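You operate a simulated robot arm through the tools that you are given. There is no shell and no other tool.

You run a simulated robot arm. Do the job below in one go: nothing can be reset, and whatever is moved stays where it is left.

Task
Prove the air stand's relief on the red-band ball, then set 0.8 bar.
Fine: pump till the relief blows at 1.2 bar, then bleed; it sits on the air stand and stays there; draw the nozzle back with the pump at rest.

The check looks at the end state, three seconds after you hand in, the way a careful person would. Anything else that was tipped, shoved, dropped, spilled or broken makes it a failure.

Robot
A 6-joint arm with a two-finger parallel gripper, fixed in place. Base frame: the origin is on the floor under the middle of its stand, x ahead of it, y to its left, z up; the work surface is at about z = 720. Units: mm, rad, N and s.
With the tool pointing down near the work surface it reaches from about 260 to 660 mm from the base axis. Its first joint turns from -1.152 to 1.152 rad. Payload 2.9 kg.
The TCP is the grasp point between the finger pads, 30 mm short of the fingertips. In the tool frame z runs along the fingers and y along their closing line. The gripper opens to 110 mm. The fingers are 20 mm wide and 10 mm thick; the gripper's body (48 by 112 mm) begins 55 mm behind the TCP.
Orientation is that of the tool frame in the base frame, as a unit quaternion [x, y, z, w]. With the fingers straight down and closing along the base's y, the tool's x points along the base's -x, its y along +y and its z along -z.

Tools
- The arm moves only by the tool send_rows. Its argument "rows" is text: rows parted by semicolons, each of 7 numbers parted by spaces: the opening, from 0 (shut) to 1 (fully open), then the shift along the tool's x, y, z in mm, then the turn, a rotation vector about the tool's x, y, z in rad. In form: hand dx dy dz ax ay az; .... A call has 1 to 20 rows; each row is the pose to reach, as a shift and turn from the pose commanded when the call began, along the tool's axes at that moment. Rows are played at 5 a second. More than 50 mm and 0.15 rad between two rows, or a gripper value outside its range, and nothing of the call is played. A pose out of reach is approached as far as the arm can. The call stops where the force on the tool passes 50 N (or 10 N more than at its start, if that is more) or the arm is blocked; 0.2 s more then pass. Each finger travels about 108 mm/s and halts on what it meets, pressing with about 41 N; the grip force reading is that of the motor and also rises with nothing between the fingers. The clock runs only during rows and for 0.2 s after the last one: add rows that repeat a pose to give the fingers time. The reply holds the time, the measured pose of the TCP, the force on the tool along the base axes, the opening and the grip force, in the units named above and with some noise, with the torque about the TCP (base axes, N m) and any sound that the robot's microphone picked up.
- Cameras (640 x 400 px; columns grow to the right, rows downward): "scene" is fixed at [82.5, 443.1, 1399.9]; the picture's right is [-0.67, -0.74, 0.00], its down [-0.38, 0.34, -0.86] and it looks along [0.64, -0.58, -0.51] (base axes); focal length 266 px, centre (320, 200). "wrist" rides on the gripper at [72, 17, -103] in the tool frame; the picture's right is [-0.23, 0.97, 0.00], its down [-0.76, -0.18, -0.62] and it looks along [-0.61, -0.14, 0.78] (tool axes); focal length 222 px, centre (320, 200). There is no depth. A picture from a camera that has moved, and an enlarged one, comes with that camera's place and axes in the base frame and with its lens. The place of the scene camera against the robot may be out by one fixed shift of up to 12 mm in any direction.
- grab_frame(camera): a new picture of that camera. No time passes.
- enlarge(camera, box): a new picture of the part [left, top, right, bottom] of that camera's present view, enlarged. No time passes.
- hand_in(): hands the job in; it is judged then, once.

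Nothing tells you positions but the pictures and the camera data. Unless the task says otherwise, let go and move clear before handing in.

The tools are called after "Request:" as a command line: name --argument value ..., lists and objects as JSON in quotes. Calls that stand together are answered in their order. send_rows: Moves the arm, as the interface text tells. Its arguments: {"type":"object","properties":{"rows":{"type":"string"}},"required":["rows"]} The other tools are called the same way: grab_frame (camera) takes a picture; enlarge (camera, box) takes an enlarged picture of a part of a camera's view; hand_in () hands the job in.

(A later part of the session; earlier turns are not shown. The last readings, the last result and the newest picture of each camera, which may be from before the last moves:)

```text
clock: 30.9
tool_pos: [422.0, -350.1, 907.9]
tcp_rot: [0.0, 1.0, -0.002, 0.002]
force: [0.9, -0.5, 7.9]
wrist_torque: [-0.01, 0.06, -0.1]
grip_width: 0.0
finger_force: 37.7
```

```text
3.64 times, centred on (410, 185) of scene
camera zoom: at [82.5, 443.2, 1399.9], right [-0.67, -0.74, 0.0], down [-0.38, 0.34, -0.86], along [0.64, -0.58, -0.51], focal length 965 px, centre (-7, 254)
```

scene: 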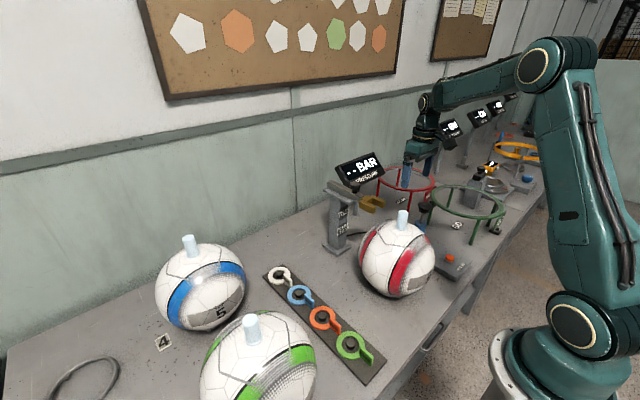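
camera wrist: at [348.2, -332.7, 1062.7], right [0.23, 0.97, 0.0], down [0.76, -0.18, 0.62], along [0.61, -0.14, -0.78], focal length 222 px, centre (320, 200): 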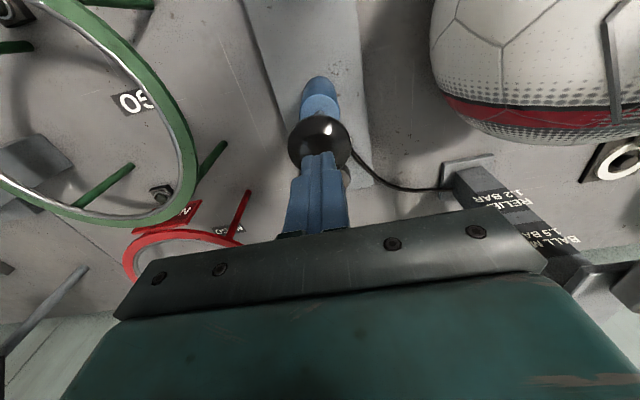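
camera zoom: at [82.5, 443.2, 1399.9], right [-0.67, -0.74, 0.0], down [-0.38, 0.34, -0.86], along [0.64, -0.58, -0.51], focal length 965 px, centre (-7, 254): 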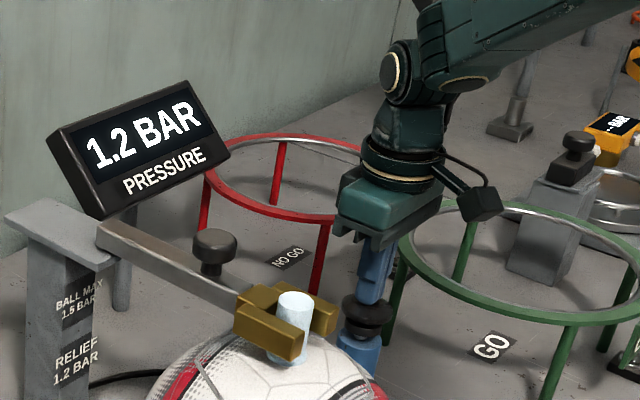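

It's still 1.2 bar with nothing heard. I'll do another stroke and stop at mid-stroke to read the display.

Request:
send_rows --rows "0 0 0 -10 0 0 0; 0 0 0 -20 0 0 0; 0 0 0 -30 0 0 0; 0 0 0 -36 0 0 0; 0 0 0 -36 0 0 0; 0 0 0 -26 0 0 0; 0 0 0 -20 0 0 0; 0 0 0 -14 0 0 0; 0 0 0 -12 0 0 0"

Request:
enlarge --camera "scene" --box '[330, 130, 490, 240]'

```text
clock: 32.9
tool_pos: [421.5, -350.0, 918.7]
tcp_rot: [0.002, 1.0, -0.001, 0.002]
force: [-1.7, 0.3, 5.6]
wrist_torque: [0.05, 0.11, -0.03]
grip_width: 0.0
finger_force: 37.6
```

```text
3.64 times, centred on (410, 185) of scene
camera zoom: at [82.4, 443.2, 1399.9], right [-0.67, -0.74, 0.0], down [-0.38, 0.34, -0.86], along [0.64, -0.58, -0.51], focal length 965 px, centre (-7, 254)
```

zoom: 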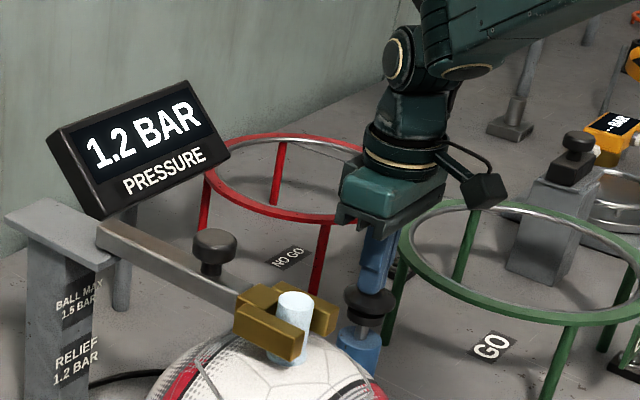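

Request:
send_rows --rows "0 0 0 4 0 0 0; 0 0 0 8 0 0 0; 0 0 0 12 0 0 0; 0 0 0 12 0 0 0"

Request:
enlarge --camera "scene" --box '[330, 130, 490, 240]'

```text
clock: 33.9
tool_pos: [422.6, -349.8, 906.6]
tcp_rot: [0.0, 1.0, -0.002, 0.002]
force: [-0.6, 0.8, 6.7]
wrist_torque: [-0.01, 0.04, -0.04]
grip_width: 0.1
finger_force: 37.8
```

```text
3.64 times, centred on (410, 185) of scene
camera zoom: at [82.5, 443.2, 1399.9], right [-0.67, -0.74, 0.0], down [-0.38, 0.34, -0.86], along [0.64, -0.58, -0.51], focal length 965 px, centre (-7, 254)
```

zoom: 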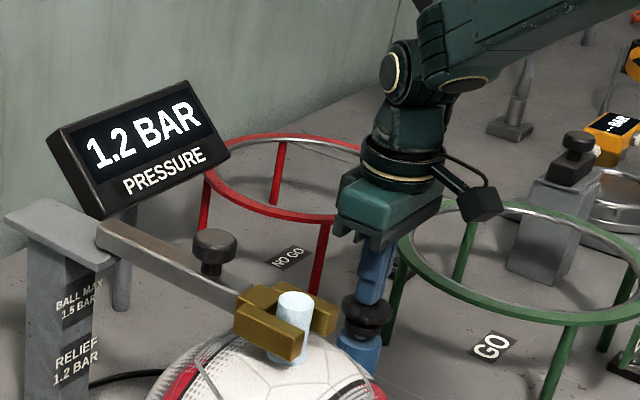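

Two more strokes left it at 1.2 with no sound. I'll let the plunger up and wait a few seconds to see whether the pressure is leaking or holding.

Request:
send_rows --rows "0 0 0 -10 0 0 0; 0 0 0 -20 0 0 0; 0 0 0 -30 0 0 0; 0 0 0 -38 0 0 0; 0 0 0 -38 0 0 0; 0 0 0 -38 0 0 0; 0 0 0 -38 0 0 0; 0 0 0 -38 0 0 0; 0 0 0 -38 0 0 0; 0 0 0 -38 0 0 0; 0 0 0 -38 0 0 0; 0 0 0 -38 0 0 0; 0 0 0 -38 0 0 0; 0 0 0 -38 0 0 0; 0 0 0 -38 0 0 0; 0 0 0 -38 0 0 0; 0 0 0 -38 0 0 0; 0 0 0 -38 0 0 0"

Request:
enlarge --camera "scene" --box '[330, 130, 490, 240]'

Request:
grab_frame --camera "wrist"

```text
clock: 37.7
tool_pos: [421.9, -349.7, 944.9]
tcp_rot: [0.001, 1.0, -0.001, 0.002]
force: [-0.6, 0.2, 0.5]
wrist_torque: [0.01, -0.02, 0.0]
grip_width: 0.2
finger_force: 37.7
```

```text
3.64 times, centred on (410, 185) of scene
camera zoom: at [82.5, 443.1, 1399.9], right [-0.67, -0.74, 0.0], down [-0.38, 0.34, -0.86], along [0.64, -0.58, -0.51], focal length 965 px, centre (-7, 254)
```

zoom: 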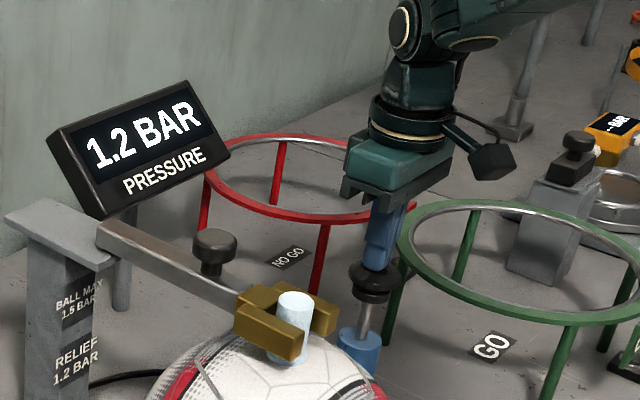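

```text
taken
camera wrist: at [348.2, -332.5, 1048.8], right [0.23, 0.97, 0.0], down [0.76, -0.18, 0.63], along [0.61, -0.14, -0.78], focal length 222 px, centre (320, 200)
```

wrist: 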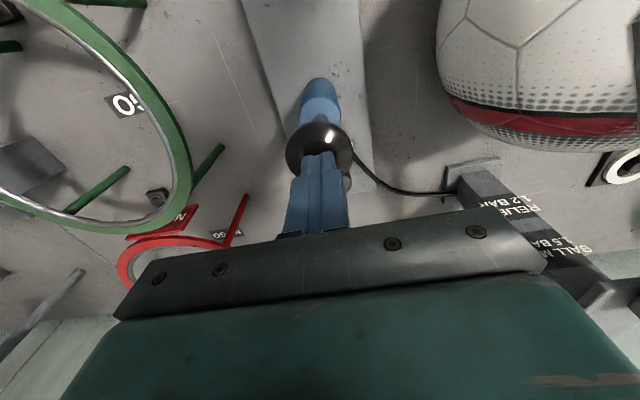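

The pressure holds steady at 1.2 bar at rest. I'll do one fuller, brisker stroke to make the relief audible if it's working.

Request:
send_rows --rows "0 0 0 12 0 0 0; 0 0 0 24 0 0 0; 0 0 0 36 0 0 0; 0 0 0 38.5 0 0 0; 0 0 0 38.5 0 0 0"

Request:
enlarge --camera "scene" --box '[330, 130, 490, 240]'

```text
clock: 38.9
tool_pos: [421.3, -350.3, 906.9]
tcp_rot: [0.001, 1.0, -0.002, 0.002]
force: [1.9, 0.5, 7.2]
wrist_torque: [0.05, 0.02, -0.03]
grip_width: 0.0
finger_force: 37.7
```

```text
3.64 times, centred on (410, 185) of scene
camera zoom: at [82.5, 443.2, 1399.9], right [-0.67, -0.74, 0.0], down [-0.38, 0.34, -0.86], along [0.64, -0.58, -0.51], focal length 965 px, centre (-7, 254)
```

zoom: 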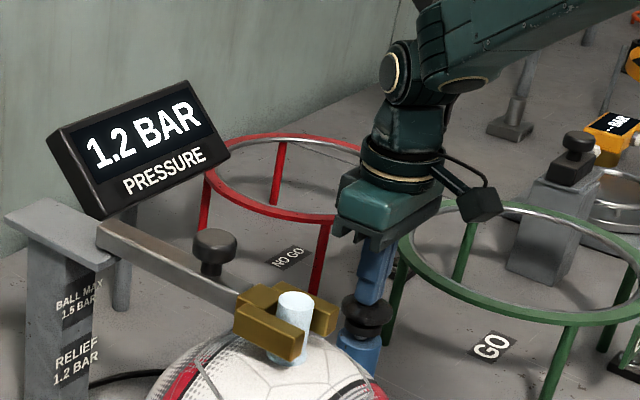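

Three full strokes past 1.2 bar gave no rise, and it holds at exactly 1.2, so the relief is venting the excess. I'll lift off the pump so it's at rest and move above the bleed button at about (295,-349,748).

Request:
send_rows --rows "0 0 0 -15 0 0 0; 0 0 0 -30 0 0 0; 0 0 0 -60 0 0 0; 0 32 0 -65 0 0 0; 0 64 0 -65 0 0 0; 0 96 0 -65 0 0 0; 0 126 1 -65 0 0 0; 0 126 1 -25 0 0 0; 0 126 1 15 0 0 0; 0 126 1 55 0 0 0; 0 126 1 85 0 0 0; 0 126 1 95 0 0 0; 0 126 1 95 0 0 0"

Request:
grab_frame --camera "wrist"

Request:
enlarge --camera "scene" --box '[330, 150, 490, 290]'

```text
clock: 41.7
tool_pos: [295.1, -350.5, 811.2]
tcp_rot: [0.0, 1.0, -0.001, 0.0]
force: [0.3, -0.1, -0.2]
wrist_torque: [0.01, 0.0, 0.03]
grip_width: 0.0
finger_force: 37.7
```

```text
taken
camera wrist: at [222.0, -331.1, 914.3], right [0.23, 0.97, 0.0], down [0.76, -0.18, 0.63], along [0.61, -0.14, -0.78], focal length 222 px, centre (320, 200)
```

wrist: 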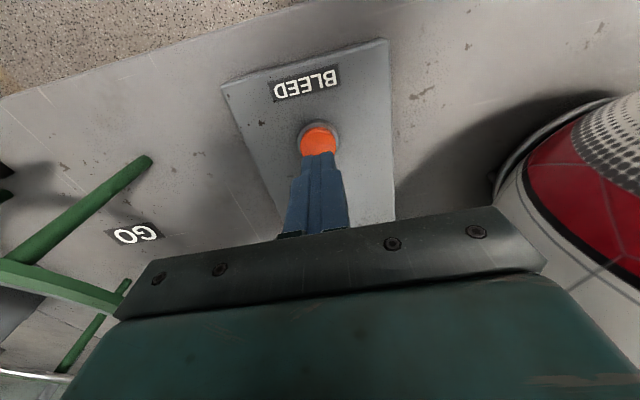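

```text
2.86 times, centred on (410, 220) of scene
camera zoom: at [82.5, 443.1, 1399.9], right [-0.67, -0.74, 0.0], down [-0.38, 0.34, -0.86], along [0.64, -0.58, -0.51], focal length 758 px, centre (63, 143)
```

zoom: 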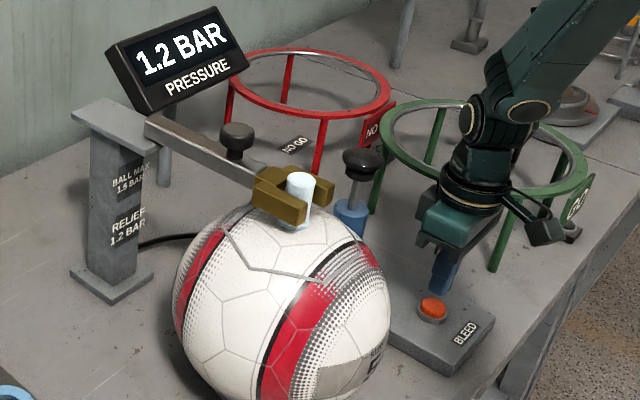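

The fingertips are centred over the bleed button and the display still shows 1.2. I'll lower to just above it.

Request:
send_rows --rows "0 1 2 10 0 0 0; 0 1 2 18 0 0 0; 0 1 2 22 0 0 0; 0 1 2 24 0 0 0"

Request:
enlarge --camera "scene" --box '[330, 150, 490, 290]'

Request:
enlarge --camera "wrist" --box '[270, 80, 370, 180]'

```text
clock: 42.7
tool_pos: [294.4, -348.6, 786.6]
tcp_rot: [-0.001, 1.0, -0.001, 0.001]
force: [-0.1, 0.4, 0.5]
wrist_torque: [-0.02, 0.03, 0.0]
grip_width: 0.0
finger_force: 37.2
```

```text
2.86 times, centred on (410, 220) of scene
camera zoom: at [82.5, 443.1, 1399.9], right [-0.67, -0.74, 0.0], down [-0.38, 0.34, -0.86], along [0.64, -0.58, -0.51], focal length 758 px, centre (63, 143)
```

zoom: 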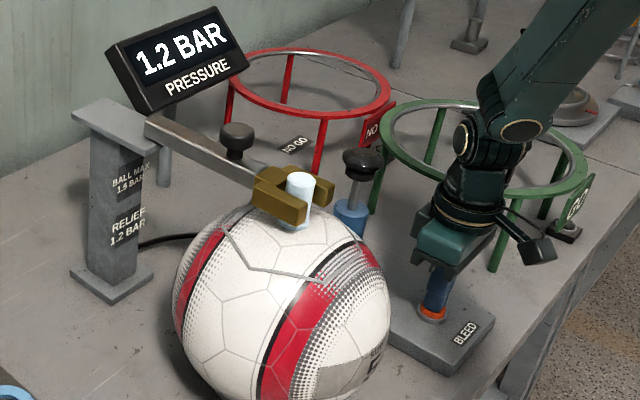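

```text
4.00 times, centred on (320, 130) of wrist
camera zoom: at [221.3, -329.7, 890.3], right [0.23, 0.97, 0.0], down [0.76, -0.18, 0.63], along [0.61, -0.14, -0.78], focal length 888 px, centre (320, 480)
```

zoom: 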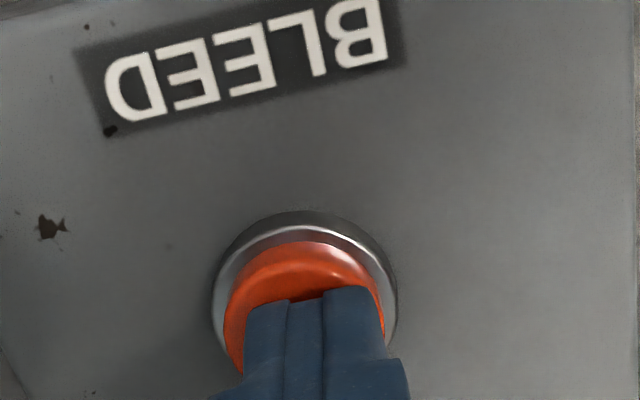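

The tips are a few mm above the button. I'll make a first short test press.

Request:
send_rows --rows "0 0 0 5 0 0 0; 0 0 0 0 0 0 0"

Request:
enlarge --camera "scene" --box '[330, 150, 490, 290]'

```text
clock: 43.3
tool_pos: [294.3, -347.5, 788.0]
tcp_rot: [-0.001, 1.0, -0.001, 0.002]
force: [0.0, 0.3, 0.7]
wrist_torque: [-0.02, 0.02, 0.01]
grip_width: 0.2
finger_force: 37.7
heard: click
```

```text
2.86 times, centred on (410, 220) of scene
camera zoom: at [82.5, 443.1, 1399.9], right [-0.67, -0.74, 0.0], down [-0.38, 0.34, -0.86], along [0.64, -0.58, -0.51], focal length 758 px, centre (63, 143)
```

zoom: 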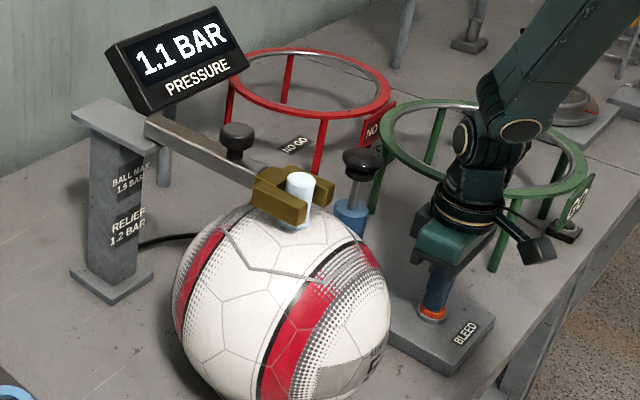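

A click was heard and the pressure fell to 1.1. I'll check that it's stable with the button released before the next press.

Request:
send_rows --rows "0 0 0 -2 0 0 0; 0 0 0 -2 0 0 0; 0 0 0 -2 0 0 0; 0 0 0 -2 0 0 0; 0 0 0 -2 0 0 0"

Request:
enlarge --camera "scene" --box '[330, 150, 490, 290]'

```text
clock: 44.5
tool_pos: [295.3, -346.9, 789.4]
tcp_rot: [0.0, 1.0, -0.002, 0.001]
force: [0.5, 0.3, -0.2]
wrist_torque: [-0.05, 0.0, 0.0]
grip_width: 0.0
finger_force: 38.1
```

```text
2.86 times, centred on (410, 220) of scene
camera zoom: at [82.5, 443.1, 1399.9], right [-0.67, -0.74, 0.0], down [-0.38, 0.34, -0.86], along [0.64, -0.58, -0.51], focal length 758 px, centre (63, 143)
```

zoom: 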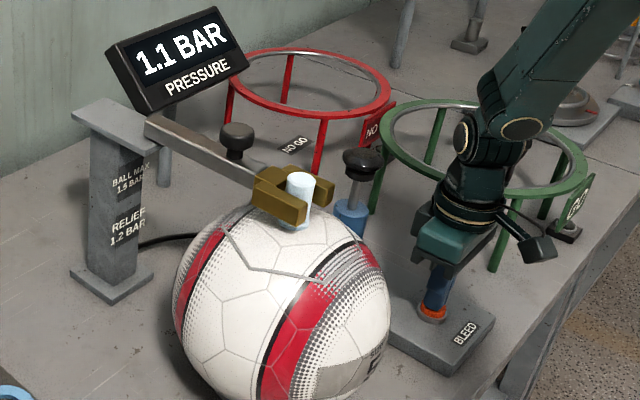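

1.1 bar holds. Because I never heard the relief itself, I'll go back and pump with fully bottomed strokes once more to be certain it blows before setting 0.8.

Request:
send_rows --rows "0 0 0 -40 0 0 0; 0 0 0 -85 0 0 0; 0 0 0 -130 0 0 0; 0 0 0 -170 0 0 0; 0 -32 -1 -174 0 0 0; 0 -64 -2 -174 0 0 0; 0 -96 -3 -174 0 0 0; 0 -127 -3.5 -174 0 0 0; 0 -127 -3.5 -174 0 0 0; 0 -127 -3.5 -152 0 0 0; 0 -127 -3.5 -152 0 0 0"

Request:
grab_frame --camera "wrist"

Request:
enlarge --camera "scene" --box '[330, 130, 490, 240]'

```text
clock: 46.9
tool_pos: [421.0, -350.4, 941.2]
tcp_rot: [0.0, 1.0, -0.001, 0.002]
force: [-0.2, 0.3, 1.8]
wrist_torque: [0.0, 0.08, -0.01]
grip_width: 0.0
finger_force: 37.9
```

```text
taken
camera wrist: at [348.0, -332.9, 1045.1], right [0.23, 0.97, 0.0], down [0.76, -0.18, 0.63], along [0.61, -0.14, -0.78], focal length 222 px, centre (320, 200)
```

wrist: 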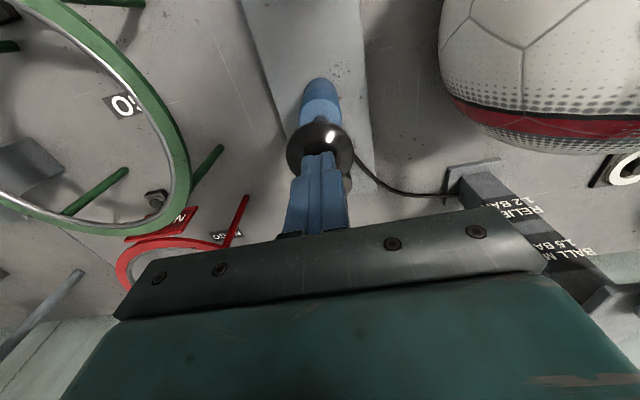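

```text
3.64 times, centred on (410, 185) of scene
camera zoom: at [82.5, 443.1, 1399.9], right [-0.67, -0.74, 0.0], down [-0.38, 0.34, -0.86], along [0.64, -0.58, -0.51], focal length 965 px, centre (-7, 254)
```

zoom: 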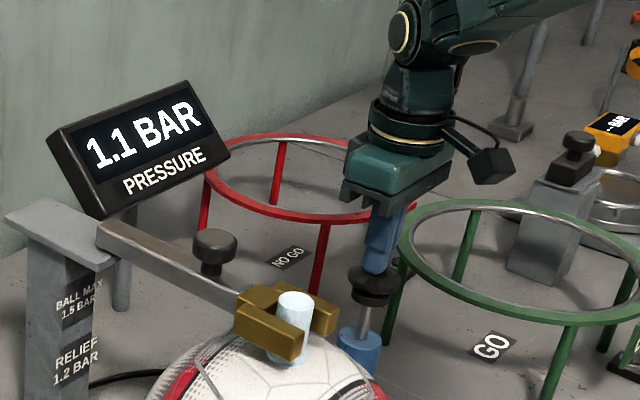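

I'm back over the pump at 1.1 bar. I'll push a full stroke down to the stop.

Request:
send_rows --rows "0 0 0 10 0 0 0; 0 0 0 18 0 0 0; 0 0 0 26 0 0 0; 0 0 0 33 0 0 0; 0 0 0 37 0 0 0; 0 0 0 40 0 0 0; 0 0 0 42 0 0 0; 0 0 0 44 0 0 0"

Request:
enlarge --camera "scene" --box '[330, 130, 490, 240]'

```text
clock: 48.6
tool_pos: [420.8, -352.0, 905.2]
tcp_rot: [0.0, 1.0, -0.003, 0.002]
force: [-5.5, 4.6, 13.1]
wrist_torque: [0.13, 0.3, -0.07]
grip_width: 0.0
finger_force: 37.3
stopped in row 8: the force on the tool passed its limit at 52 N (the readings are from after the stop); the commanded pose is now the measured one
```

```text
3.64 times, centred on (410, 185) of scene
camera zoom: at [82.3, 443.4, 1399.9], right [-0.67, -0.74, 0.0], down [-0.38, 0.34, -0.86], along [0.64, -0.58, -0.51], focal length 965 px, centre (-7, 254)
```

zoom: 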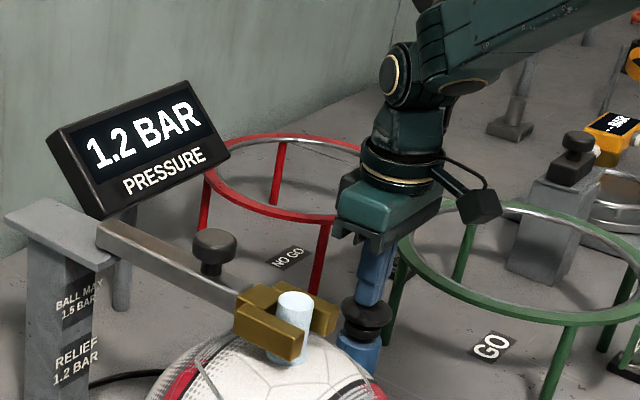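

It's back to 1.2 bar. I'll do two more fully released, fully bottomed strokes, listening for the relief.

Request:
send_rows --rows "0 0 -1 -12 0 0 0; 0 0 -1 -24 0 0 0; 0 0 -1 -36 0 0 0; 0 0 -1 -44 0 0 0; 0 0 -1 -44 0 0 0; 0 0 -1 -44 0 0 0; 0 0 -1 -30 0 0 0; 0 0 -1 -22 0 0 0; 0 0 -1 -14 0 0 0; 0 0 -1 -8 0 0 0; 0 0 -1 -4 0 0 0; 0 0 -1 -2 0 0 0; 0 0 -1 0 0 0 0"

Request:
enlarge --camera "scene" --box '[330, 130, 490, 240]'

```text
clock: 51.4
tool_pos: [420.6, -352.0, 904.1]
tcp_rot: [0.001, 1.0, -0.003, 0.004]
force: [-4.1, 0.6, 17.6]
wrist_torque: [0.02, 0.25, -0.04]
grip_width: 0.1
finger_force: 38.1
```

```text
3.64 times, centred on (410, 185) of scene
camera zoom: at [82.2, 443.3, 1399.9], right [-0.67, -0.74, 0.0], down [-0.38, 0.34, -0.86], along [0.64, -0.58, -0.51], focal length 965 px, centre (-7, 254)
```

zoom: 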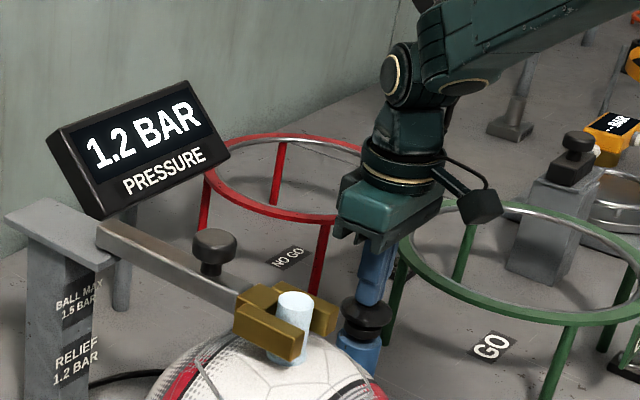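

Full strokes still cap at exactly 1.2 bar. I'll take a free look at the post and pump for any visible relief indicator.

Request:
enlarge --camera "scene" --box '[320, 160, 390, 260]'

Request:
enlarge --camera "wrist" --box '[240, 40, 420, 200]'

```text
4.00 times, centred on (355, 210) of scene
camera zoom: at [82.2, 443.3, 1399.9], right [-0.67, -0.74, 0.0], down [-0.38, 0.34, -0.86], along [0.64, -0.58, -0.51], focal length 1062 px, centre (180, 160)
```

zoom: 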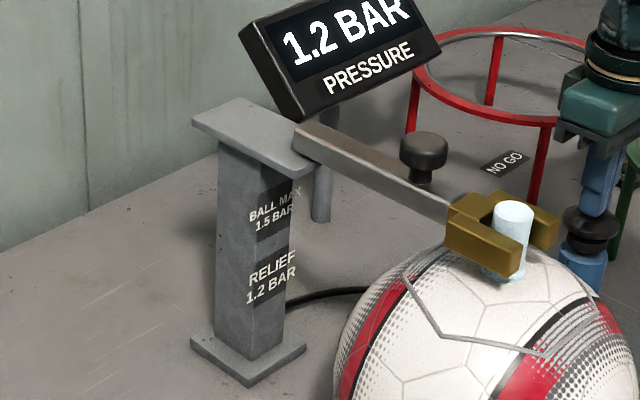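

```text
2.50 times, centred on (330, 120) of wrist
camera zoom: at [348.0, -334.4, 1007.7], right [0.23, 0.97, 0.0], down [0.76, -0.17, 0.63], along [0.61, -0.15, -0.78], focal length 555 px, centre (295, 400)
```

zoom: 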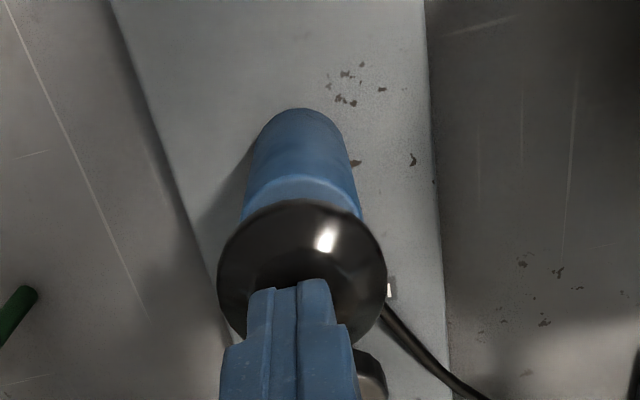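

There's no separate indicator, but repeated full strokes can't push past 1.2, so the relief is doing its job. I'll go back to the bleed button with the pump released.

Request:
send_rows --rows "0 0 1 -15 0 0 0; 0 0 1 -30 0 0 0; 0 0 2 -60 0 0 0; 0 32 3 -65 0 0 0; 0 64 4 -65 0 0 0; 0 96 4 -65 0 0 0; 0 126 5 -65 0 0 0; 0 126 5 -25 0 0 0; 0 126 5 15 0 0 0; 0 126 5 55 0 0 0; 0 126 5 85 0 0 0; 0 126 5 105 0 0 0; 0 126 5 114 0 0 0; 0 126 5 114 0 0 0"

Request:
enlarge --camera "scene" --box '[330, 150, 490, 290]'

Request:
enlarge --camera "wrist" --box '[270, 80, 370, 180]'

```text
clock: 54.4
tool_pos: [295.7, -347.0, 787.6]
tcp_rot: [0.0, 1.0, -0.002, 0.003]
force: [-0.2, -0.6, 1.2]
wrist_torque: [-0.03, -0.01, -0.02]
grip_width: 0.0
finger_force: 37.6
```

```text
2.86 times, centred on (410, 220) of scene
camera zoom: at [82.5, 443.1, 1399.9], right [-0.67, -0.74, 0.0], down [-0.38, 0.34, -0.86], along [0.64, -0.58, -0.51], focal length 758 px, centre (63, 143)
```

zoom: 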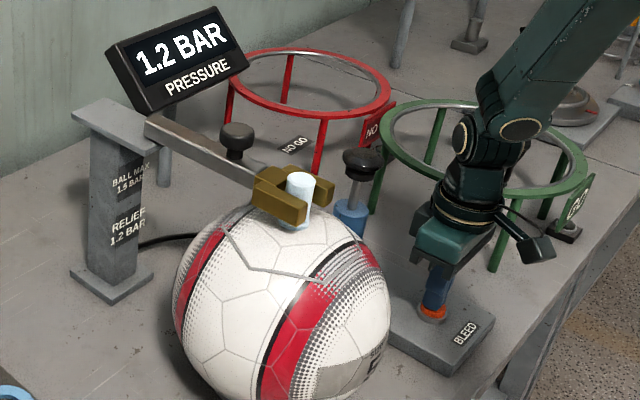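

```text
4.00 times, centred on (320, 130) of wrist
camera zoom: at [222.7, -329.6, 891.4], right [0.23, 0.97, 0.0], down [0.76, -0.18, 0.63], along [0.61, -0.15, -0.78], focal length 888 px, centre (320, 480)
```

zoom: 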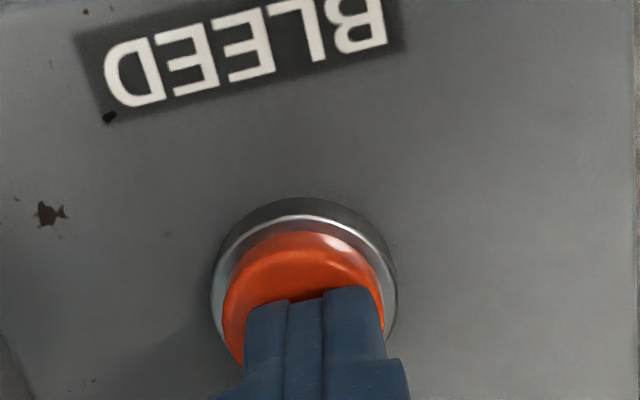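

The display reads 1.2 with the pump knob up. I'll give the same short press as before.

Request:
send_rows --rows "0 0 0 5 0 0 0; 0 0 0 -1 0 0 0; 0 0 0 -1 0 0 0"

Request:
enlarge --camera "scene" --box '[330, 150, 490, 290]'

```text
clock: 55.2
tool_pos: [296.5, -347.1, 789.3]
tcp_rot: [0.0, 1.0, -0.001, 0.003]
force: [-0.6, 0.7, 0.2]
wrist_torque: [-0.02, 0.02, 0.01]
grip_width: 0.0
finger_force: 38.0
heard: click
```

```text
2.86 times, centred on (410, 220) of scene
camera zoom: at [82.5, 443.1, 1399.9], right [-0.67, -0.74, 0.0], down [-0.38, 0.34, -0.86], along [0.64, -0.58, -0.51], focal length 758 px, centre (63, 143)
```

zoom: 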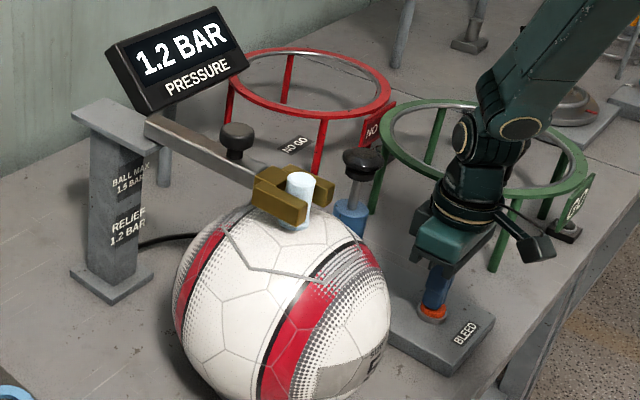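

The click came but it's still 1.2, so a short press releases only a little, which is useful for fine control. I'll press again a bit longer.

Request:
send_rows --rows "0 0 0 6 0 0 0; 0 0 0 6 0 0 0; 0 0 0 0 0 0 0"

Request:
enlarge --camera "scene" --box '[330, 150, 490, 290]'

```text
clock: 56.0
tool_pos: [295.1, -348.2, 789.6]
tcp_rot: [0.001, 1.0, -0.003, 0.003]
force: [-0.3, -0.3, -0.7]
wrist_torque: [-0.03, 0.0, 0.04]
grip_width: 0.0
finger_force: 37.1
heard: click
```

```text
2.86 times, centred on (410, 220) of scene
camera zoom: at [82.5, 443.1, 1399.9], right [-0.67, -0.74, 0.0], down [-0.38, 0.34, -0.86], along [0.64, -0.58, -0.51], focal length 758 px, centre (63, 143)
```

zoom: 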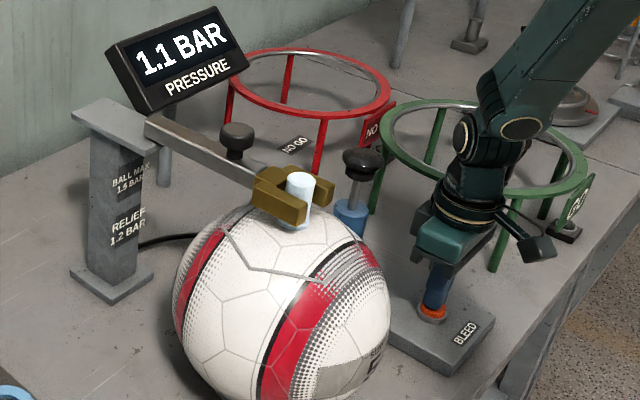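

It's 1.1 bar now. I'll repeat the identical press.

Request:
send_rows --rows "0 0 0 6 0 0 0; 0 0 0 6 0 0 0; 0 0 0 0 0 0 0"

Request:
enlarge --camera "scene" --box '[330, 150, 410, 200]'

```text
clock: 56.8
tool_pos: [295.9, -347.9, 790.5]
tcp_rot: [0.0, 1.0, -0.002, 0.002]
force: [-0.8, 0.4, 0.1]
wrist_torque: [0.0, 0.0, 0.0]
grip_width: 0.0
finger_force: 38.0
heard: click
```

```text
8.00 times, centred on (370, 175) of scene
camera zoom: at [82.5, 443.1, 1399.9], right [-0.67, -0.74, 0.0], down [-0.38, 0.34, -0.86], along [0.64, -0.58, -0.51], focal length 2124 px, centre (-80, 400)
```

zoom: 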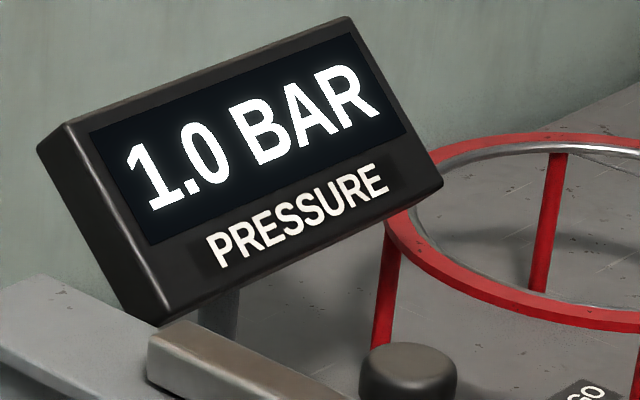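

It's 1.0 bar. I'll use shorter presses now to approach 0.8 precisely.

Request:
send_rows --rows "0 0 0 6 0 0 0; 0 0 0 0 0 0 0; 0 0 0 0 0 0 0"

Request:
enlarge --camera "scene" --box '[330, 150, 410, 200]'

```text
clock: 57.6
tool_pos: [295.9, -347.8, 789.7]
tcp_rot: [0.0, 1.0, -0.002, 0.002]
force: [0.3, -0.2, 0.2]
wrist_torque: [0.0, 0.0, -0.01]
grip_width: 0.4
finger_force: 37.8
heard: click
```

```text
8.00 times, centred on (370, 175) of scene
camera zoom: at [82.5, 443.1, 1399.9], right [-0.67, -0.74, 0.0], down [-0.38, 0.34, -0.86], along [0.64, -0.58, -0.51], focal length 2124 px, centre (-80, 400)
```

zoom: 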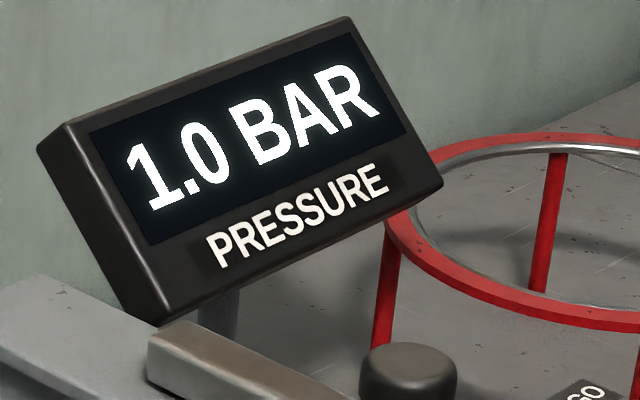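

Request:
send_rows --rows "0 0 0 6 0 0 0; 0 0 0 0 0 0 0; 0 0 0 0 0 0 0"

Request:
enlarge --camera "scene" --box '[330, 150, 410, 200]'

```text
clock: 58.4
tool_pos: [296.5, -347.6, 789.7]
tcp_rot: [0.001, 1.0, -0.001, 0.003]
force: [0.1, 0.5, 0.7]
wrist_torque: [0.01, -0.01, 0.03]
grip_width: 0.1
finger_force: 37.9
heard: click
```

```text
8.00 times, centred on (370, 175) of scene
camera zoom: at [82.5, 443.1, 1399.9], right [-0.67, -0.74, 0.0], down [-0.38, 0.34, -0.86], along [0.64, -0.58, -0.51], focal length 2124 px, centre (-80, 400)
```

zoom: 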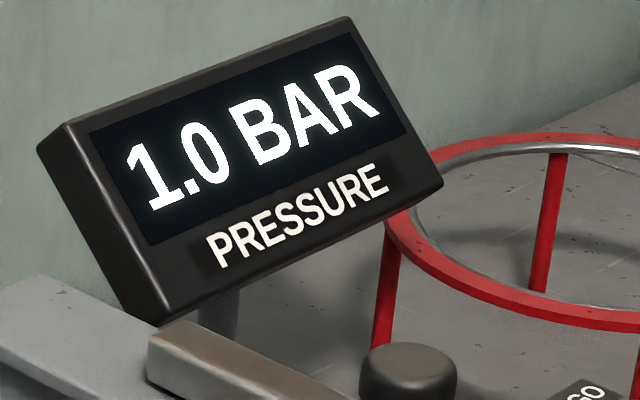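

Request:
send_rows --rows "0 0 0 6 0 0 0; 0 0 0 0 0 0 0; 0 0 0 0 0 0 0"

Request:
enlarge --camera "scene" --box '[330, 150, 410, 200]'

```text
clock: 59.2
tool_pos: [296.1, -347.5, 789.3]
tcp_rot: [0.0, 1.0, -0.002, 0.002]
force: [0.6, -0.7, 0.1]
wrist_torque: [0.01, 0.02, -0.03]
grip_width: 0.0
finger_force: 37.3
heard: click
```

```text
8.00 times, centred on (370, 175) of scene
camera zoom: at [82.5, 443.1, 1399.9], right [-0.67, -0.74, 0.0], down [-0.38, 0.34, -0.86], along [0.64, -0.58, -0.51], focal length 2124 px, centre (-80, 400)
```

zoom: 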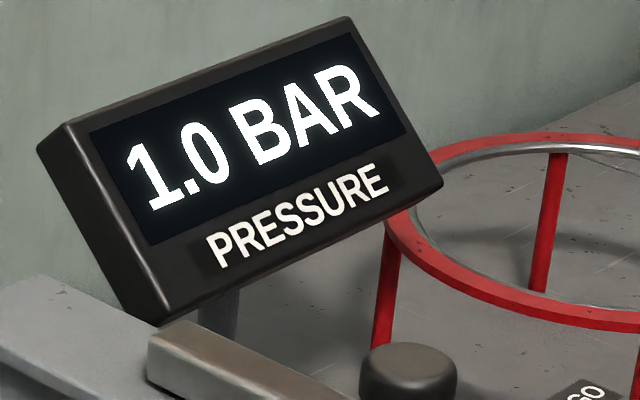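

Request:
send_rows --rows "0 0 0 6 0 0 0; 0 0 0 0 0 0 0; 0 0 0 0 0 0 0"

Request:
enlarge --camera "scene" --box '[330, 150, 410, 200]'

```text
clock: 60.0
tool_pos: [295.6, -348.7, 789.6]
tcp_rot: [0.0, 1.0, -0.002, 0.002]
force: [-0.9, 0.4, 1.2]
wrist_torque: [-0.02, 0.01, 0.01]
grip_width: 0.0
finger_force: 37.6
heard: click
```

```text
8.00 times, centred on (370, 175) of scene
camera zoom: at [82.5, 443.1, 1399.9], right [-0.67, -0.74, 0.0], down [-0.38, 0.34, -0.86], along [0.64, -0.58, -0.51], focal length 2124 px, centre (-80, 400)
```

zoom: 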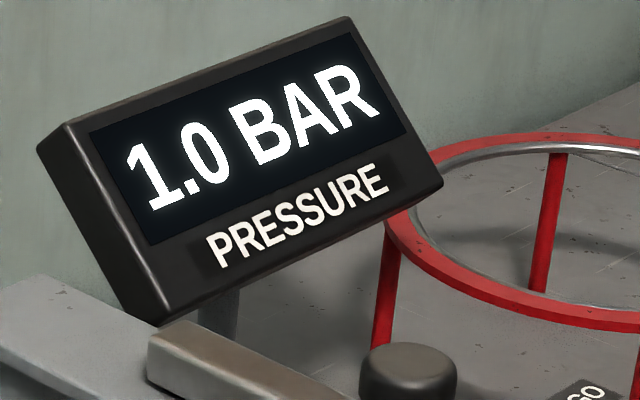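

Four short presses each bleed very little. I'll use one longer press.

Request:
send_rows --rows "0 0 0 6 0 0 0; 0 0 0 6 0 0 0; 0 0 0 0 0 0 0; 0 0 0 0 0 0 0"

Request:
enlarge --camera "scene" --box '[330, 150, 410, 200]'

```text
clock: 61.0
tool_pos: [295.6, -346.8, 789.4]
tcp_rot: [0.0, 1.0, -0.001, 0.003]
force: [-0.3, 0.2, -0.2]
wrist_torque: [-0.01, 0.0, 0.01]
grip_width: 0.0
finger_force: 37.8
heard: click
```

```text
8.00 times, centred on (370, 175) of scene
camera zoom: at [82.5, 443.1, 1399.9], right [-0.67, -0.74, 0.0], down [-0.38, 0.34, -0.86], along [0.64, -0.58, -0.51], focal length 2124 px, centre (-80, 400)
```

zoom: 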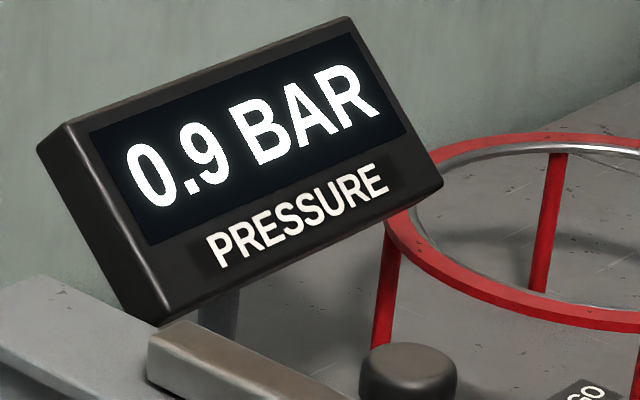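

It's 0.9 bar. I'll use short presses to find exactly where the display flips to 0.8.

Request:
send_rows --rows "0 0 0 6 0 0 0; 0 0 0 0 0 0 0; 0 0 0 0 0 0 0"

Request:
enlarge --camera "scene" --box '[330, 150, 410, 200]'

```text
clock: 61.8
tool_pos: [296.4, -347.4, 789.6]
tcp_rot: [0.0, 1.0, -0.002, 0.002]
force: [0.1, 0.1, -0.2]
wrist_torque: [0.0, 0.03, -0.01]
grip_width: 0.1
finger_force: 37.5
heard: click
```

```text
8.00 times, centred on (370, 175) of scene
camera zoom: at [82.5, 443.1, 1399.9], right [-0.67, -0.74, 0.0], down [-0.38, 0.34, -0.86], along [0.64, -0.58, -0.51], focal length 2124 px, centre (-80, 400)
```

zoom: 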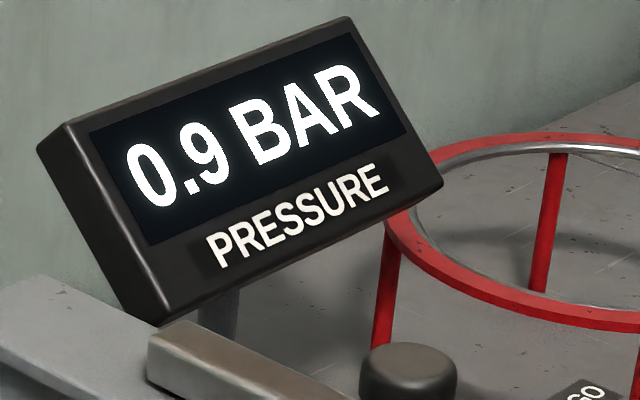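

Request:
send_rows --rows "0 0 0 6 0 0 0; 0 0 0 0 0 0 0; 0 0 0 0 0 0 0"

Request:
enlarge --camera "scene" --box '[330, 150, 410, 200]'

```text
clock: 62.6
tool_pos: [296.7, -347.3, 788.4]
tcp_rot: [0.0, 1.0, -0.002, 0.003]
force: [0.1, 0.9, 0.0]
wrist_torque: [-0.03, -0.02, 0.02]
grip_width: 0.2
finger_force: 37.6
heard: click
```

```text
8.00 times, centred on (370, 175) of scene
camera zoom: at [82.5, 443.1, 1399.9], right [-0.67, -0.74, 0.0], down [-0.38, 0.34, -0.86], along [0.64, -0.58, -0.51], focal length 2124 px, centre (-80, 400)
```

zoom: 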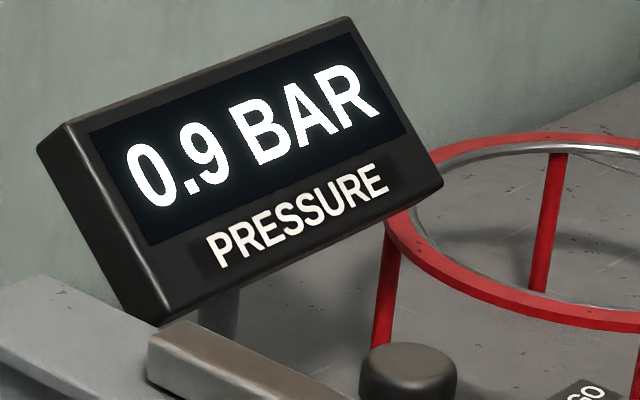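

Request:
send_rows --rows "0 0 0 6 0 0 0; 0 0 0 0 0 0 0; 0 0 0 0 0 0 0"

Request:
enlarge --camera "scene" --box '[330, 150, 410, 200]'

```text
clock: 63.4
tool_pos: [296.0, -347.3, 789.2]
tcp_rot: [-0.001, 1.0, -0.002, 0.002]
force: [-0.8, -0.1, 0.4]
wrist_torque: [0.01, -0.02, 0.02]
grip_width: 0.0
finger_force: 37.8
heard: click
```

```text
8.00 times, centred on (370, 175) of scene
camera zoom: at [82.5, 443.1, 1399.9], right [-0.67, -0.74, 0.0], down [-0.38, 0.34, -0.86], along [0.64, -0.58, -0.51], focal length 2124 px, centre (-80, 400)
```

zoom: 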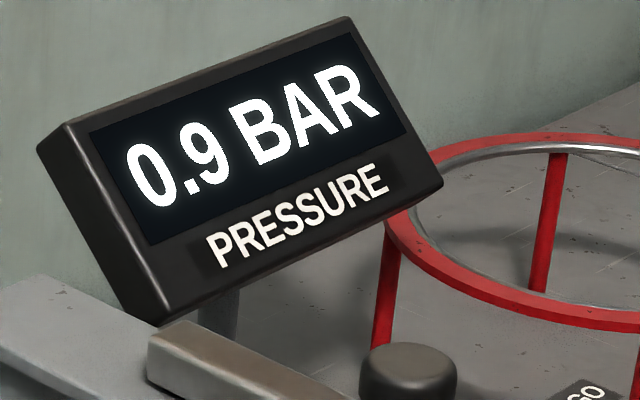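

Request:
send_rows --rows "0 0 0 6 0 0 0; 0 0 0 0 0 0 0; 0 0 0 0 0 0 0; 0 0 0 6 0 0 0; 0 0 0 0 0 0 0; 0 0 0 0 0 0 0"

Request:
enlarge --camera "scene" --box '[330, 150, 410, 200]'

```text
clock: 64.8
tool_pos: [296.4, -347.9, 788.5]
tcp_rot: [0.0, 1.0, -0.001, 0.002]
force: [-0.7, 0.1, -0.5]
wrist_torque: [-0.01, -0.01, 0.0]
grip_width: 0.2
finger_force: 38.1
heard: click, click
```

```text
8.00 times, centred on (370, 175) of scene
camera zoom: at [82.5, 443.1, 1399.9], right [-0.67, -0.74, 0.0], down [-0.38, 0.34, -0.86], along [0.64, -0.58, -0.51], focal length 2124 px, centre (-80, 400)
```

zoom: 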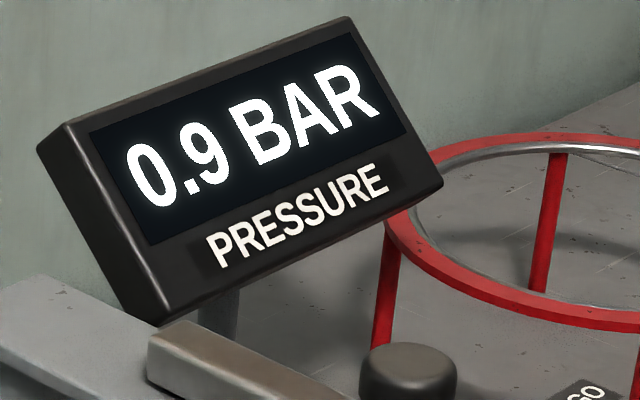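

Short presses do almost nothing, since the button only just clicks. I'll use a slightly deeper single-row press for a medium bleed.

Request:
send_rows --rows "0 0 0 7.5 0 0 0; 0 0 0 1 0 0 0; 0 0 0 0 0 0 0"

Request:
enlarge --camera "scene" --box '[330, 150, 410, 200]'

```text
clock: 65.6
tool_pos: [296.2, -347.2, 788.7]
tcp_rot: [0.0, 1.0, -0.002, 0.003]
force: [-0.3, 0.0, 0.1]
wrist_torque: [0.0, 0.03, -0.01]
grip_width: 0.2
finger_force: 37.5
heard: click
```

```text
8.00 times, centred on (370, 175) of scene
camera zoom: at [82.5, 443.1, 1399.9], right [-0.67, -0.74, 0.0], down [-0.38, 0.34, -0.86], along [0.64, -0.58, -0.51], focal length 2124 px, centre (-80, 400)
```

zoom: 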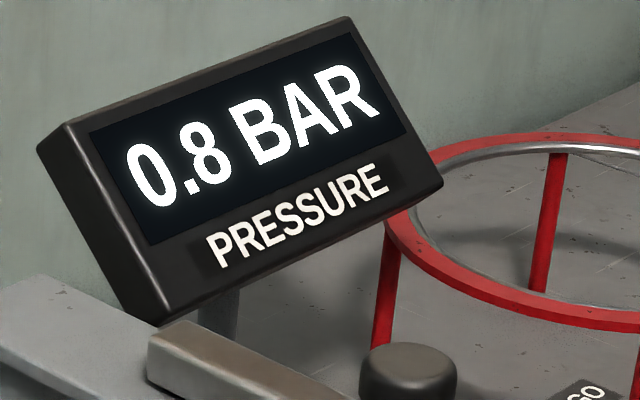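

The display now shows 0.8 bar, and by my tally the true value is probably a little above 0.80. A couple of tiny presses should centre it, and I'll check the reading after them.

Request:
send_rows --rows "0 0 0 6 0 0 0; 0 0 0 0 0 0 0; 0 0 0 0 0 0 0; 0 0 0 6 0 0 0; 0 0 0 0 0 0 0; 0 0 0 0 0 0 0"

Request:
enlarge --camera "scene" --box '[330, 150, 410, 200]'

```text
clock: 67.0
tool_pos: [296.3, -347.5, 788.9]
tcp_rot: [-0.001, 1.0, -0.001, 0.004]
force: [-0.4, -0.1, 0.2]
wrist_torque: [-0.02, -0.02, 0.02]
grip_width: 0.1
finger_force: 37.8
heard: click, click
```

```text
8.00 times, centred on (370, 175) of scene
camera zoom: at [82.5, 443.1, 1399.9], right [-0.67, -0.74, 0.0], down [-0.38, 0.34, -0.86], along [0.64, -0.58, -0.51], focal length 2124 px, centre (-80, 400)
```

zoom: 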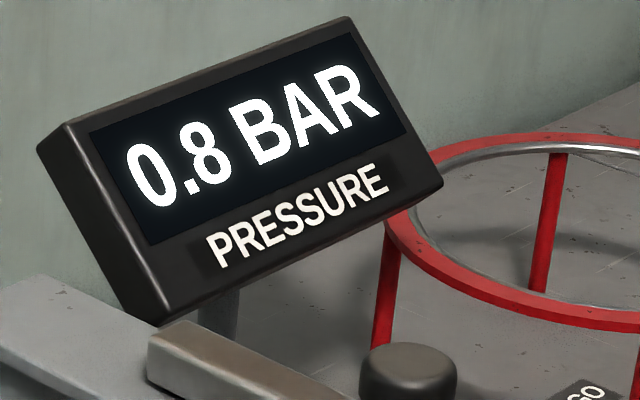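

The display still reads 0.8 bar. I'll rise clear and return above the slide knob at about (454,-130.5) to draw the nozzle back.

Request:
send_rows --rows "0 0 0 -45 0 0 0; 0 0 0 -90 0 0 0; 0 0 0 -135 0 0 0; 0 0 0 -180 0 0 0; 0 0 0 -225 0 0 0; 0 0 0 -270 0 0 0; 0 0 0 -315 0 0 0; 0 0 0 -330 0 0 0; 0.2 -26 36 -330 0 0 0; 0.4 -52 72 -330 0 0 0; 0.6 -79 108 -330 0 0 0; 0.6 -105 144 -330 0 0 0; 0.6 -131 181 -330 0 0 0; 0.6 -158 217 -330 0 0 0; 0.6 -158 217 -330 0 0 0"

Request:
grab_frame --camera "wrist"

Request:
enlarge --camera "scene" --box '[320, 130, 490, 290]'

```text
clock: 70.2
tool_pos: [453.4, -129.8, 1117.5]
tcp_rot: [0.001, 1.0, -0.001, 0.003]
force: [0.3, 1.3, 0.2]
wrist_torque: [-0.01, 0.01, -0.01]
grip_width: 66.0
finger_force: 0.0
```

```text
taken
camera wrist: at [380.3, -112.0, 1221.6], right [0.23, 0.97, 0.0], down [0.76, -0.18, 0.63], along [0.61, -0.15, -0.78], focal length 222 px, centre (320, 200)
```

wrist: 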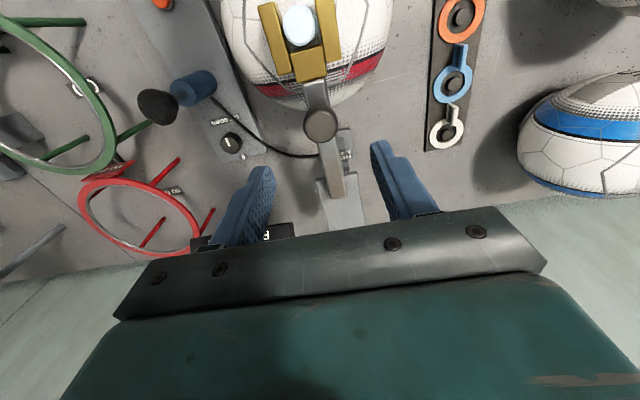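

```text
2.50 times, centred on (405, 210) of scene
camera zoom: at [82.5, 443.1, 1399.9], right [-0.67, -0.74, 0.0], down [-0.38, 0.34, -0.86], along [0.64, -0.58, -0.51], focal length 664 px, centre (108, 175)
```

zoom: 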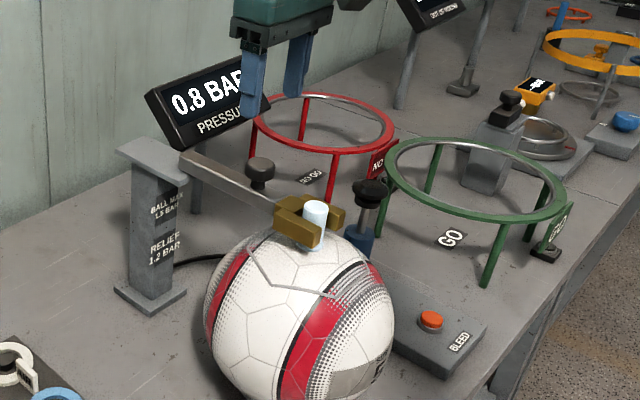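

Still 0.8 bar, the pump is at rest, and the slide knob is at (453,-130.4). I'll descend around it and close.

Request:
send_rows --rows "0.6 0 -0.6 30 0 0 0; 0.6 0 -0.6 60 0 0 0; 0.6 0 -0.6 80 0 0 0; 0.55 0 -0.6 91 0 0 0; 0.42 0 -0.6 91 0 0 0; 0.36 0 -0.6 91 0 0 0; 0.36 0 -0.6 91 0 0 0; 0.2 0 -0.6 91 0 0 0; 0.2 0 -0.6 91 0 0 0"

Request:
enlarge --camera "scene" --box '[320, 130, 490, 290]'

```text
clock: 72.2
tool_pos: [453.0, -130.6, 1027.1]
tcp_rot: [0.0, 1.0, -0.002, 0.002]
force: [0.9, 5.7, -2.3]
wrist_torque: [0.29, -0.15, 0.1]
grip_width: 33.7
finger_force: 44.9
```

```text
2.50 times, centred on (405, 210) of scene
camera zoom: at [82.6, 443.2, 1399.9], right [-0.67, -0.74, 0.0], down [-0.38, 0.34, -0.86], along [0.64, -0.58, -0.51], focal length 664 px, centre (108, 175)
```

zoom: 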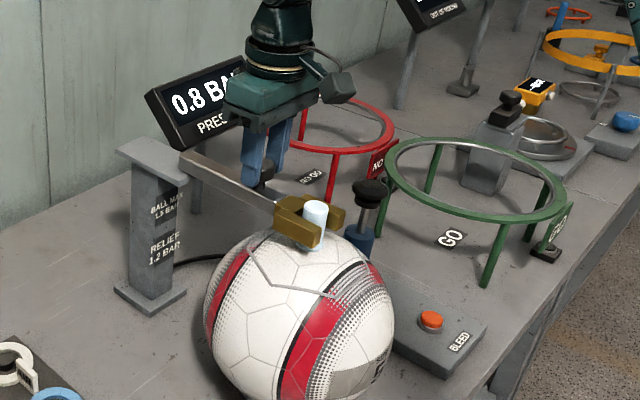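

The knob is gripped with low side load and the reading is still 0.8. Now I'll draw the nozzle straight back.

Request:
send_rows --rows "0.2 -5 0 0 0 0 0; 0.2 -11 0 0 0 0 0; 0.2 -18 0 0 0 0 0; 0.2 -25 0 0 0 0 0; 0.2 -32 0 0 0 0 0; 0.2 -40 0 0 0 0 0; 0.2 -48 0 0 0 0 0"

Request:
enlarge --camera "scene" --box '[320, 130, 490, 290]'

```text
clock: 73.8
tool_pos: [500.2, -130.1, 1027.2]
tcp_rot: [-0.001, 1.0, -0.002, 0.002]
force: [-2.2, 4.5, -9.3]
wrist_torque: [0.32, -0.28, 0.35]
grip_width: 33.9
finger_force: 45.1
```

```text
2.50 times, centred on (405, 210) of scene
camera zoom: at [82.6, 443.2, 1399.9], right [-0.67, -0.74, 0.0], down [-0.38, 0.34, -0.86], along [0.64, -0.58, -0.51], focal length 664 px, centre (108, 175)
```

zoom: 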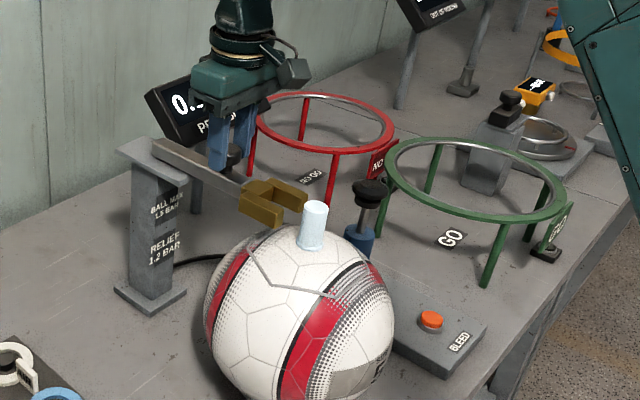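

The fork is off the valve and the ball hasn't moved. I'll draw the rest of the way back to its starting place.

Request:
send_rows --rows "0.2 -8 0 0.7 0 0 0; 0.2 -16 0 0.7 0 0 0; 0.2 -24 0 0.7 0 0 0; 0.2 -32 0 0.7 0 0 0; 0.2 -40 0 0.7 0 0 0; 0.2 -46 0 0.7 0 0 0; 0.2 -51 0 0.7 0 0 0; 0.2 -51 0 0.7 0 0 0"

Request:
enlarge --camera "scene" --box '[320, 130, 490, 290]'

```text
clock: 75.6
tool_pos: [552.2, -130.5, 1027.8]
tcp_rot: [0.0, 1.0, -0.003, 0.002]
force: [-12.3, 4.3, -3.9]
wrist_torque: [0.18, -0.55, -0.01]
grip_width: 33.7
finger_force: 44.8
```

```text
2.50 times, centred on (405, 210) of scene
camera zoom: at [82.2, 443.2, 1399.9], right [-0.67, -0.74, 0.0], down [-0.38, 0.34, -0.86], along [0.64, -0.58, -0.51], focal length 664 px, centre (108, 175)
```

zoom: 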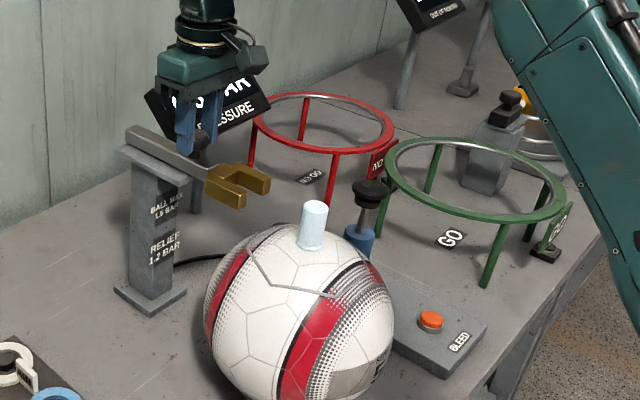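

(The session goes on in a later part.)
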